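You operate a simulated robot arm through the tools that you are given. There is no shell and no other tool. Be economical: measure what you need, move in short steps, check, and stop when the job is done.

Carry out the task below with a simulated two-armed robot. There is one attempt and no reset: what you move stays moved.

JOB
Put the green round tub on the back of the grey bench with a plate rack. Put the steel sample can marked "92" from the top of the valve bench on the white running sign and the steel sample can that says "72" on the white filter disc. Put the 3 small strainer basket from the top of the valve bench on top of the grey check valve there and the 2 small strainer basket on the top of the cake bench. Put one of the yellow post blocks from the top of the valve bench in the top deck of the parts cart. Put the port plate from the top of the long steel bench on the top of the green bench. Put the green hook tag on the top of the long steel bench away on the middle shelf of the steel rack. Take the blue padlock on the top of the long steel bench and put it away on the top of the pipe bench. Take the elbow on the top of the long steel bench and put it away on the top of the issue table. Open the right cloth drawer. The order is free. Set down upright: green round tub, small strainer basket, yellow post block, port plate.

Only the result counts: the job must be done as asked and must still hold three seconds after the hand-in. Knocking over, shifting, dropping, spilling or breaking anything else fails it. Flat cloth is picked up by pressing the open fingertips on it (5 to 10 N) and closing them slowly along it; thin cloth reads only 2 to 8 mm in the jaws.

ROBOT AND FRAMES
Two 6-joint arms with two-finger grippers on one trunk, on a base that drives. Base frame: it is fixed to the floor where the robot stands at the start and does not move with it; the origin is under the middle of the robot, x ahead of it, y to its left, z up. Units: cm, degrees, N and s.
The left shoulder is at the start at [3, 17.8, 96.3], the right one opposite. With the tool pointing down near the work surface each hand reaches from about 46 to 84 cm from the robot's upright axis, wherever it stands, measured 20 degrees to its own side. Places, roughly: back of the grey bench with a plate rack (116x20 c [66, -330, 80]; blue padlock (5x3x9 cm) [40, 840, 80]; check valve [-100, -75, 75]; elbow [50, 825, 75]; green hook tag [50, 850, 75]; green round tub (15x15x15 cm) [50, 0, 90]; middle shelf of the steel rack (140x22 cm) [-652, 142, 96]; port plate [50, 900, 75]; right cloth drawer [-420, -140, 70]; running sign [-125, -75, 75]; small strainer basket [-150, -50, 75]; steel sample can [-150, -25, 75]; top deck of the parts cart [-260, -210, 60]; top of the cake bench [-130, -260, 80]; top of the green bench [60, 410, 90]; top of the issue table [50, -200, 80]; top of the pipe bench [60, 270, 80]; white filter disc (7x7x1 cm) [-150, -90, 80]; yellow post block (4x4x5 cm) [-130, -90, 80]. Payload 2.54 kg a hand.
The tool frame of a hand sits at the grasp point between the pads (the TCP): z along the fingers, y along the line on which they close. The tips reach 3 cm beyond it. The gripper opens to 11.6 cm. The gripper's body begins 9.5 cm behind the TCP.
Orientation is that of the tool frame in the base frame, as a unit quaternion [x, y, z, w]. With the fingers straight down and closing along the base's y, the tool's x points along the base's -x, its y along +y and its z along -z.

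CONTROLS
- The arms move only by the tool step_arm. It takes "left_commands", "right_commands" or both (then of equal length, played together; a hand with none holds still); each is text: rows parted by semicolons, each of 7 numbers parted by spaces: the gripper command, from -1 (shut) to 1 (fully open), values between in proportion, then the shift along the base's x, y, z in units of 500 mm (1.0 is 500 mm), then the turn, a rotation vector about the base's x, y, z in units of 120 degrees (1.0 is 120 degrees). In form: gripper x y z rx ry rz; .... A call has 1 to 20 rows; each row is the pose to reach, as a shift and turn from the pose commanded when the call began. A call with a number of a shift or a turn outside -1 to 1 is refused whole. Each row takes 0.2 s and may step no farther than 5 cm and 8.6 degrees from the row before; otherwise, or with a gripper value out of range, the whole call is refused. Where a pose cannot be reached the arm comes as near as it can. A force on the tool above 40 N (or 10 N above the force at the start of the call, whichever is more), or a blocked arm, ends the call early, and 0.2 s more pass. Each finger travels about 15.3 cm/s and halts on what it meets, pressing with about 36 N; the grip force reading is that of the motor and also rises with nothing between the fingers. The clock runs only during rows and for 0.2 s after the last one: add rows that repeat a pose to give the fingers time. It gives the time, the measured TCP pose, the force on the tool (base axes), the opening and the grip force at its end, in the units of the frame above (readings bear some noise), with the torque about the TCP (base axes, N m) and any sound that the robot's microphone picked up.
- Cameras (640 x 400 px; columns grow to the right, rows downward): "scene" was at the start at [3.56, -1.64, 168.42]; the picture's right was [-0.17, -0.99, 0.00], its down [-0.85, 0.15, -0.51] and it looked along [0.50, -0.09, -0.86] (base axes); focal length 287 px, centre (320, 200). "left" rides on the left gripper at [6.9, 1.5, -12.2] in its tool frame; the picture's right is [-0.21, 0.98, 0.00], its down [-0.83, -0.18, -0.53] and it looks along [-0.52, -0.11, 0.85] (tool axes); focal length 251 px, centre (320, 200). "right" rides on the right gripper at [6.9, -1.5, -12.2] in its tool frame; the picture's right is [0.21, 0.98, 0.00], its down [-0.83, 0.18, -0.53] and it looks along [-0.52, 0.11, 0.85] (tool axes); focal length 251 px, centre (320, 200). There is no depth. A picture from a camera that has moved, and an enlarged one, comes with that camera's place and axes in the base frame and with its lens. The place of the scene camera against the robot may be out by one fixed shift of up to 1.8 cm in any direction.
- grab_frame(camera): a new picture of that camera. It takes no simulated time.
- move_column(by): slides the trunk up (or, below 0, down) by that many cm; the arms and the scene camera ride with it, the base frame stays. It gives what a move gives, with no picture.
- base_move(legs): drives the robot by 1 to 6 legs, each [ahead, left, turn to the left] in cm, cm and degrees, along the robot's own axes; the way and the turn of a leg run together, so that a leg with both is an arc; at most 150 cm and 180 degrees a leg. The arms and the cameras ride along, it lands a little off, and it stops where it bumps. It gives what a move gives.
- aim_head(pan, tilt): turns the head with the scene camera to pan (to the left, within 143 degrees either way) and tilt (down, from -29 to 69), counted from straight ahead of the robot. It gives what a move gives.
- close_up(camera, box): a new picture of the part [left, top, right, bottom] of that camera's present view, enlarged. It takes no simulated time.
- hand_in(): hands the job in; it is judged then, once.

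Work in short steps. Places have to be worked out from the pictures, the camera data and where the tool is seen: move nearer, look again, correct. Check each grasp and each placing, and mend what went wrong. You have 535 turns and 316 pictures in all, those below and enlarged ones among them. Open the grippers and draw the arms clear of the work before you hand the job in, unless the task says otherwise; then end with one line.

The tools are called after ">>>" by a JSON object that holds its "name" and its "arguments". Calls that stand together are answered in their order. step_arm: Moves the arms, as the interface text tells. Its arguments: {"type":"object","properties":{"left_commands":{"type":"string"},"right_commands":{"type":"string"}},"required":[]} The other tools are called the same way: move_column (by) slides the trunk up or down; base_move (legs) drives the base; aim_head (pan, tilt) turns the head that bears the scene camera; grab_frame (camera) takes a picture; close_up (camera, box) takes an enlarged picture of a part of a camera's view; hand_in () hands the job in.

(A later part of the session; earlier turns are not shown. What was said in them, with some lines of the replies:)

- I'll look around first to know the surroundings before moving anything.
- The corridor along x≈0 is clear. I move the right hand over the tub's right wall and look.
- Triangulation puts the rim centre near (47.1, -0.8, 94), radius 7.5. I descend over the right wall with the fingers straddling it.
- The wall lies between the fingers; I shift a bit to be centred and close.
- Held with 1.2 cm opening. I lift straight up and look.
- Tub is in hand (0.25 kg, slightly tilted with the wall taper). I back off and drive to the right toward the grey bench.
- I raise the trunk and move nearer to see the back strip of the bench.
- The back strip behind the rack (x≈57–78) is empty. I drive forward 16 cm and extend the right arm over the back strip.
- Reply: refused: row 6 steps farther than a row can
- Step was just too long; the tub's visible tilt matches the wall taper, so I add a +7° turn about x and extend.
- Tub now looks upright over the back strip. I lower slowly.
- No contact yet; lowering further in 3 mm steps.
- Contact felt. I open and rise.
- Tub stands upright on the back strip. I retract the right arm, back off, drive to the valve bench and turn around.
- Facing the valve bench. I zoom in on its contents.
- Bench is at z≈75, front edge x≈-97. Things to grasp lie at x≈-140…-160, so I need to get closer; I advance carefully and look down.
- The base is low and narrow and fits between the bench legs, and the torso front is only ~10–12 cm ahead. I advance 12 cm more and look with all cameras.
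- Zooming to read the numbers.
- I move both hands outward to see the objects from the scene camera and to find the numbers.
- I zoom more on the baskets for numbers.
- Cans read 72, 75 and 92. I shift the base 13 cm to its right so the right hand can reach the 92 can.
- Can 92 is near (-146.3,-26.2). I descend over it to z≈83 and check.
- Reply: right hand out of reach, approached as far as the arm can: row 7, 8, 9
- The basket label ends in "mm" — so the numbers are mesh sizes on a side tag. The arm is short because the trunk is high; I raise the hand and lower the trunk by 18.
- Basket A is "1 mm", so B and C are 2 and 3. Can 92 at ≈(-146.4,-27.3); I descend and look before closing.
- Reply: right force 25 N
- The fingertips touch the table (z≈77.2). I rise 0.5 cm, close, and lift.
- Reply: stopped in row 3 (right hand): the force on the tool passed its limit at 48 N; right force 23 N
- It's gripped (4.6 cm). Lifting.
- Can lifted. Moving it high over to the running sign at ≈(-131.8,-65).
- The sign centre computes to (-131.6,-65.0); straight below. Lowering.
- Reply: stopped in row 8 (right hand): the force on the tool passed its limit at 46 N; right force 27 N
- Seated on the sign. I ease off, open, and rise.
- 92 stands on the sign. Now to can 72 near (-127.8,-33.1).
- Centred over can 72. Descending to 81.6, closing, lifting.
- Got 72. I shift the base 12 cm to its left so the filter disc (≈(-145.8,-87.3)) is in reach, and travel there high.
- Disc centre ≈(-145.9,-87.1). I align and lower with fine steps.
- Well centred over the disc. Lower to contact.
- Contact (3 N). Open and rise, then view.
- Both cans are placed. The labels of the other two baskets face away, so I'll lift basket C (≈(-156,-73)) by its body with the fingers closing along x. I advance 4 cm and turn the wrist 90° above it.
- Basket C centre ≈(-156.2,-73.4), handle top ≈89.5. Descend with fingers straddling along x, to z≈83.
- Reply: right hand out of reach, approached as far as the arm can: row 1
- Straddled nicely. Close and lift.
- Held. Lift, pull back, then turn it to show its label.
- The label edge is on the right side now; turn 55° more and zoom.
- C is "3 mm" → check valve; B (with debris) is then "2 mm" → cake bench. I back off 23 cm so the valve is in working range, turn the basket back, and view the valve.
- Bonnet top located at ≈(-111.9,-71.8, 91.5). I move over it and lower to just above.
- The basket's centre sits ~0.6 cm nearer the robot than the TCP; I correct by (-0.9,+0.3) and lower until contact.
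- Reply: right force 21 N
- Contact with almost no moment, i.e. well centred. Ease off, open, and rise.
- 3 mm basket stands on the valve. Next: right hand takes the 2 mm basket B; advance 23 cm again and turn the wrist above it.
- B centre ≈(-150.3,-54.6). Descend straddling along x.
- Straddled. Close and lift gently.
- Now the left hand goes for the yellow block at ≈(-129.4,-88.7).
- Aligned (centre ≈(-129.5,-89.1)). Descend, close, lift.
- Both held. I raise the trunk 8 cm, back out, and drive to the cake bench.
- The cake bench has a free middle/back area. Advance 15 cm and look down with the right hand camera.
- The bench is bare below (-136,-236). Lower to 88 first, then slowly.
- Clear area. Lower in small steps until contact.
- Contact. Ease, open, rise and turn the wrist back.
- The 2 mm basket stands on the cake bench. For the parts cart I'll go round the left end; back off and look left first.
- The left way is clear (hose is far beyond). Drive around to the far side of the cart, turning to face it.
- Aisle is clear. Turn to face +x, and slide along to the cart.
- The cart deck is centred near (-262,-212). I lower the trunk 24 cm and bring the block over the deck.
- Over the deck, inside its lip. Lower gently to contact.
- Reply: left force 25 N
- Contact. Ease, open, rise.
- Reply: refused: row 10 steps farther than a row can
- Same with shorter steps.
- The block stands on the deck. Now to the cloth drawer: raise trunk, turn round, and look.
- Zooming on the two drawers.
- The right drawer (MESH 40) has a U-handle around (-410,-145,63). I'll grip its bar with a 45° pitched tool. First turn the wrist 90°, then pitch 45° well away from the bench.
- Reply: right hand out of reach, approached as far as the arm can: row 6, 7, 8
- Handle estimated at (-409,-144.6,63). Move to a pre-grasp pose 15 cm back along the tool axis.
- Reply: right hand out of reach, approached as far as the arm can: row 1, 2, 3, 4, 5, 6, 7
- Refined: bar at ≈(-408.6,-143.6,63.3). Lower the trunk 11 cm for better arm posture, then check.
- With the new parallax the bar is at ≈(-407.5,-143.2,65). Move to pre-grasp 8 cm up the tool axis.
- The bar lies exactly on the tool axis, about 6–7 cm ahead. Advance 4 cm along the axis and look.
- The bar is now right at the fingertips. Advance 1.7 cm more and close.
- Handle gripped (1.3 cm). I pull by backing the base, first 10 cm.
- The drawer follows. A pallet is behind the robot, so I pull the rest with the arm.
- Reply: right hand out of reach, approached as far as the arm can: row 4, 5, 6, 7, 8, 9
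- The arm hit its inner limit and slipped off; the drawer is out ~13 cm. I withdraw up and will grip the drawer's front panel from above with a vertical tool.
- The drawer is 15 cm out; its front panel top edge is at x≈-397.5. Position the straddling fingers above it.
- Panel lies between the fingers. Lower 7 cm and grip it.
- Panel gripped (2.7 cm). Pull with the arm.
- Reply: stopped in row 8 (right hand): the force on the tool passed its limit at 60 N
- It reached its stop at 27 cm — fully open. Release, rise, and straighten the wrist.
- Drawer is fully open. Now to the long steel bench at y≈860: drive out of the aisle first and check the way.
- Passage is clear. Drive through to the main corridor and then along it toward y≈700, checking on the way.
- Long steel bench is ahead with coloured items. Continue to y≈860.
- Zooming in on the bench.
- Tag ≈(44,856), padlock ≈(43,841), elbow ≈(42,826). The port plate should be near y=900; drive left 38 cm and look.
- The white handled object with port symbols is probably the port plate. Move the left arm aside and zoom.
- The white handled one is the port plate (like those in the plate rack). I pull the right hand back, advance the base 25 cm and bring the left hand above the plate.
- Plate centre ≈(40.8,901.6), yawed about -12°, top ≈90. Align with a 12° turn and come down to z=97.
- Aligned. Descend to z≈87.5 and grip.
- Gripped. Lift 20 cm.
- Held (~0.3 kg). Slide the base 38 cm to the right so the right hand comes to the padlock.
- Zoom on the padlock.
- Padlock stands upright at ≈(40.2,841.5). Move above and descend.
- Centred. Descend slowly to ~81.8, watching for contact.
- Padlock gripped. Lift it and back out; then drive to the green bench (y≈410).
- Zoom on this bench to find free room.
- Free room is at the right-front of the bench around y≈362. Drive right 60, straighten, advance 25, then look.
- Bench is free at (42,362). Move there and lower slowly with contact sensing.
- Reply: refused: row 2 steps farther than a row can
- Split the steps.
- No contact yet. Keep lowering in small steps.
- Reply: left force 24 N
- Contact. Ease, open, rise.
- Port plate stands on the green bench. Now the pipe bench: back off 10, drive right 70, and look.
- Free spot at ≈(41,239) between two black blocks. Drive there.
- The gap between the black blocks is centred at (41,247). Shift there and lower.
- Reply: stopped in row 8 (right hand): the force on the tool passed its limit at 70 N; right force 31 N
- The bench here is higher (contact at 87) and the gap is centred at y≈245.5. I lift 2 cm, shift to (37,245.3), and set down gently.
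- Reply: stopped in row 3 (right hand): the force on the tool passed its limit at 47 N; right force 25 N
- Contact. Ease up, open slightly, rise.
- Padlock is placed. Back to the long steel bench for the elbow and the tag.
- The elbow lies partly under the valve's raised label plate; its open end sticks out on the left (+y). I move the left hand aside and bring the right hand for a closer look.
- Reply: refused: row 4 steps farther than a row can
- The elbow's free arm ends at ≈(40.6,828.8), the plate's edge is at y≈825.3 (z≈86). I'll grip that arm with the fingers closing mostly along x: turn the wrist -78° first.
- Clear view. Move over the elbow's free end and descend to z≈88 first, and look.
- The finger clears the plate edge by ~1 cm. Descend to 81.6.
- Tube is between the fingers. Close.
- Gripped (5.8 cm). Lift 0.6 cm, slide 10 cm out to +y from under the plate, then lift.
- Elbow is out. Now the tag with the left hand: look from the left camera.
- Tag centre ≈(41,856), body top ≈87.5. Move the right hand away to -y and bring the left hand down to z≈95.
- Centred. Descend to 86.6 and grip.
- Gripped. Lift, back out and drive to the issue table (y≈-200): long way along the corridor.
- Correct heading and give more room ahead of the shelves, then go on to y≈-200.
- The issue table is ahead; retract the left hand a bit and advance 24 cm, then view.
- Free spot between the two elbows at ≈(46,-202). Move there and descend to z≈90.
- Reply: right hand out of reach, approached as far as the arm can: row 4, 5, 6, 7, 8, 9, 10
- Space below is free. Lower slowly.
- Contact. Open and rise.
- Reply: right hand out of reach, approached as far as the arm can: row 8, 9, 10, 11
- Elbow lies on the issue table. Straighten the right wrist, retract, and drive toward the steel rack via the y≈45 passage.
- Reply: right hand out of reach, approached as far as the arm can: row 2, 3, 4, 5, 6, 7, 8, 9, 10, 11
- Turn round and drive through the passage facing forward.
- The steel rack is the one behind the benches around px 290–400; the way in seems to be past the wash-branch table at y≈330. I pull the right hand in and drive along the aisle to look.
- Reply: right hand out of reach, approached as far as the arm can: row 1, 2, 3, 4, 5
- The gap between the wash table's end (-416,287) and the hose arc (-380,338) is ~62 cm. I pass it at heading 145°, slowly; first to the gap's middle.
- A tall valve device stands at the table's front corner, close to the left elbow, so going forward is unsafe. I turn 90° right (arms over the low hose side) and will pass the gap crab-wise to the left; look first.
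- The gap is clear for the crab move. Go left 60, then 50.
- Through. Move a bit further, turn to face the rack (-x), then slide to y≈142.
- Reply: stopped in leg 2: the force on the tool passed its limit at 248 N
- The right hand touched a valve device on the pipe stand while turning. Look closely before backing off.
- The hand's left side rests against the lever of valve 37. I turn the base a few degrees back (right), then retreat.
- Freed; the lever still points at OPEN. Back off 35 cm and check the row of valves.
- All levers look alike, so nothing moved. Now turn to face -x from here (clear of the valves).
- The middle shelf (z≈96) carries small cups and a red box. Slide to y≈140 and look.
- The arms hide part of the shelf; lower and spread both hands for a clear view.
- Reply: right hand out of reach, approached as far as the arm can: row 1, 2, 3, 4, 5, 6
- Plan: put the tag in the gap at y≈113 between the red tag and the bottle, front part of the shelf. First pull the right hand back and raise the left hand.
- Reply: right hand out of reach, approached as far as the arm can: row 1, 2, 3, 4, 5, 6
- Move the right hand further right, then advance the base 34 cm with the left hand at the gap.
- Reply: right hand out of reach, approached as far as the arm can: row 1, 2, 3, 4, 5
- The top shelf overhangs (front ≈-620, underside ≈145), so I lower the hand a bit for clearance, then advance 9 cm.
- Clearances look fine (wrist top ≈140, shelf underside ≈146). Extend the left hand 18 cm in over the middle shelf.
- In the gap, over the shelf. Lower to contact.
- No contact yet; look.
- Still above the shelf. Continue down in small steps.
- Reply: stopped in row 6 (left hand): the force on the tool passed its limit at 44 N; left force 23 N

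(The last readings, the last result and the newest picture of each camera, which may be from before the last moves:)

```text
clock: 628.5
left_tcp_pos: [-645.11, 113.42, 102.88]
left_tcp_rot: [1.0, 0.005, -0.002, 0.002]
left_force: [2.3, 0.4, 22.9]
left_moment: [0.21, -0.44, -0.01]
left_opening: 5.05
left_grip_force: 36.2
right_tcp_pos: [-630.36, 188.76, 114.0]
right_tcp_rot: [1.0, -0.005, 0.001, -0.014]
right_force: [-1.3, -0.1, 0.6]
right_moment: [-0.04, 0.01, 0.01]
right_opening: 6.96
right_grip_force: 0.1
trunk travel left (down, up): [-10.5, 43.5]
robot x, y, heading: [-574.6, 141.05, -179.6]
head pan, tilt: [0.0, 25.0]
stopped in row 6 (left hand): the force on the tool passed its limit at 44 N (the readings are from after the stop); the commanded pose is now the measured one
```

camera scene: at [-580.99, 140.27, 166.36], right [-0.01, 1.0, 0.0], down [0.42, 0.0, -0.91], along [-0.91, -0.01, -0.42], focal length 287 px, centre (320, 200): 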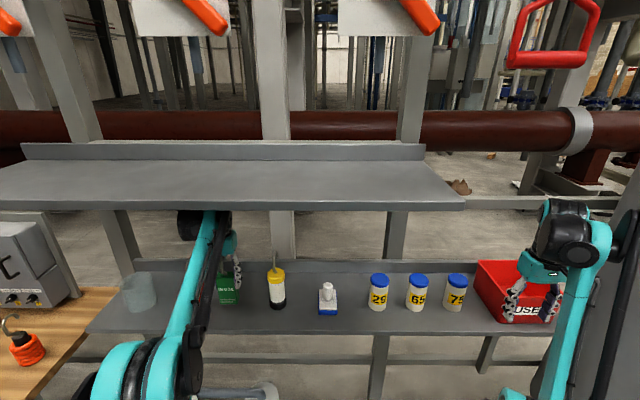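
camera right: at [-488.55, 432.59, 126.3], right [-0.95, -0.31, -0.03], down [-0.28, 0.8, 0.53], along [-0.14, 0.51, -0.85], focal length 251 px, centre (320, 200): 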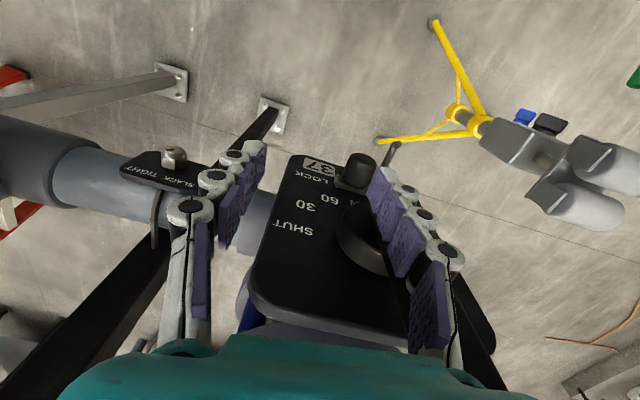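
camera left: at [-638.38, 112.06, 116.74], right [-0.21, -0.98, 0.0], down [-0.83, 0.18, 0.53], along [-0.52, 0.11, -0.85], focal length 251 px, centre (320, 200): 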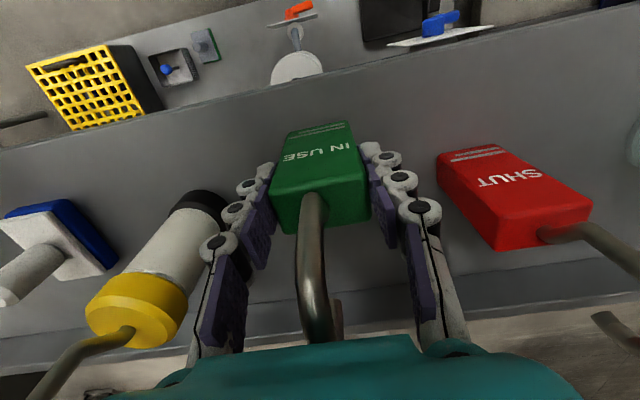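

Contact. Ease, open slightly, rise 5.5 cm, then withdraw straight back.

>>> {"name": "step_arm", "arguments": {"left_commands": "-1 0 0 0.004 0 0 0;-0.5 0 0 0.005 0 0 0;-0.05 0 0 0.005 0 0 0;0.1 0 0 0.005 0 0 0;0.1 0 0 0.04 0 0 0;0.1 0 0 0.08 0 0 0;0.1 0 0 0.11 0 0 0;0.1 0 0 0.11 0 0 0"}}

>>> {"name": "grab_frame", "arguments": {"camera": "left"}}

```text
clock: 630.3
left_tcp_pos: [-645.35, 113.46, 107.97]
left_tcp_rot: [1.0, 0.005, -0.002, 0.002]
left_force: [0.2, -0.1, 0.2]
left_moment: [0.0, -0.02, 0.03]
left_opening: 6.37
left_grip_force: 0.1
right_tcp_pos: [-630.63, 188.58, 113.86]
right_tcp_rot: [1.0, -0.007, 0.002, -0.013]
right_force: [0.7, 0.5, 0.6]
right_moment: [-0.01, 0.01, -0.01]
right_opening: 7.0
right_grip_force: 0.0
trunk travel left (down, up): [-10.5, 43.5]
robot x, y, heading: [-574.43, 140.67, -179.9]
head pan, tilt: [0.0, 25.0]
```

```text
131 pictures are left
camera left: at [-638.38, 111.96, 120.09], right [-0.21, -0.98, 0.0], down [-0.83, 0.18, 0.54], along [-0.53, 0.11, -0.84], focal length 251 px, centre (320, 200)
```

left: 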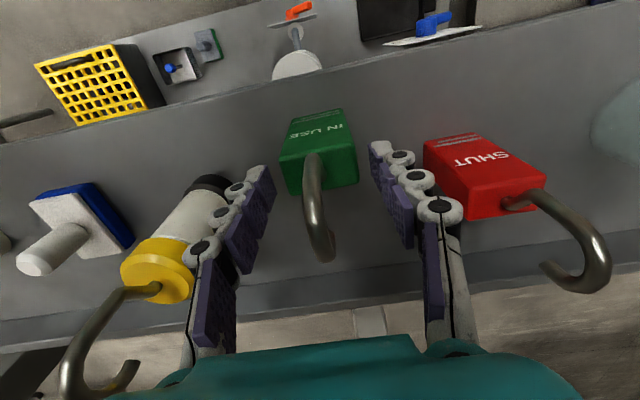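

Tag stands on the shelf. Withdraw the hand straight toward the robot, then back off the base.

>>> {"name": "step_arm", "arguments": {"left_commands": "0.1 0.06 0 0.005 0 0 0;0.1 0.12 0 0.01 0 0 0;0.1 0.18 0 0.01 0 0 0;0.1 0.25 0 0.01 0 0 0;0.1 0.32 0 0.01 0 0 0;0.1 0.38 0 0.01 0 0 0;0.1 0.38 0 0.01 0 0 0"}}

>>> {"name": "base_move", "arguments": {"legs": [[-38, 0, 0]]}}

>>> {"name": "grab_frame", "arguments": {"camera": "scene"}}

```text
clock: 631.9
left_tcp_pos: [-626.47, 113.49, 108.56]
left_tcp_rot: [1.0, 0.005, -0.001, 0.002]
left_force: [-0.5, 0.2, -0.4]
left_moment: [-0.01, 0.0, 0.0]
left_opening: 6.38
left_grip_force: 0.0
right_tcp_pos: [-630.69, 188.5, 113.76]
right_tcp_rot: [1.0, -0.007, 0.001, -0.014]
right_force: [-0.6, 0.6, 0.0]
right_moment: [0.03, 0.02, -0.01]
right_opening: 6.98
right_grip_force: 0.0
trunk travel left (down, up): [-10.5, 43.5]
robot x, y, heading: [-574.39, 140.82, -179.8]
head pan, tilt: [0.0, 25.0]
```

```text
clock: 634.3
left_tcp_pos: [-588.57, 113.64, 108.62]
left_tcp_rot: [1.0, 0.006, -0.002, 0.002]
left_force: [0.7, 0.0, 1.0]
left_moment: [-0.02, 0.05, -0.01]
left_opening: 6.38
left_grip_force: 0.0
right_tcp_pos: [-592.9, 188.79, 113.87]
right_tcp_rot: [1.0, -0.004, 0.002, -0.014]
right_force: [0.3, -0.2, -0.1]
right_moment: [-0.01, 0.02, 0.0]
right_opening: 6.95
right_grip_force: 0.1
trunk travel left (down, up): [-10.5, 43.5]
robot x, y, heading: [-536.73, 140.95, -179.5]
head pan, tilt: [0.0, 25.0]
```

```text
130 pictures are left
camera scene: at [-543.1, 140.57, 166.36], right [-0.01, 1.0, 0.0], down [0.42, 0.0, -0.91], along [-0.91, -0.01, -0.42], focal length 287 px, centre (320, 200)
```

scene: 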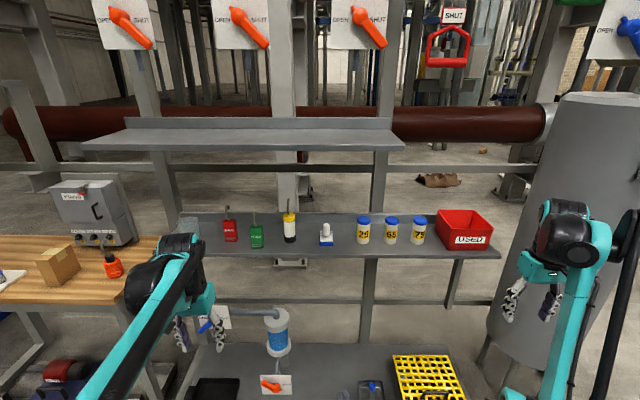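

All items are placed. Open both grippers fully where they hang clear, then hand in.

>>> {"name": "step_arm", "arguments": {"left_commands": "1 0 0 0 0 0 0;1 0 0 0 0 0 0;1 0 0 0 0 0 0", "right_commands": "1 0 0 0 0 0 0;1 0 0 0 0 0 0;1 0 0 0 0 0 0"}}

```text
clock: 635.1
left_tcp_pos: [-588.57, 113.61, 108.46]
left_tcp_rot: [1.0, 0.006, -0.001, 0.001]
left_force: [0.0, 1.0, -0.3]
left_moment: [-0.01, -0.01, 0.04]
left_opening: 11.6
left_grip_force: 0.0
right_tcp_pos: [-593.13, 188.64, 113.91]
right_tcp_rot: [1.0, -0.004, 0.001, -0.014]
right_force: [0.0, -0.8, 0.5]
right_moment: [0.0, 0.0, 0.02]
right_opening: 11.6
right_grip_force: 0.1
trunk travel left (down, up): [-10.5, 43.5]
robot x, y, heading: [-537.03, 141.13, -179.6]
head pan, tilt: [0.0, 25.0]
```

Both grippers are open and clear of the work; handing in.

>>> {"name": "hand_in", "arguments": {}}

```text
The job is handed in.
```

I handed the job in with every item placed and the right cloth drawer (MESH 40) fully open. Two points are uncertain: I identified the 2 mm strainer basket by elimination, without reading its label, and my right hand struck the lever of valve 37 hard while turning (248 N), though it still points to OPEN and looks like its neighbours.
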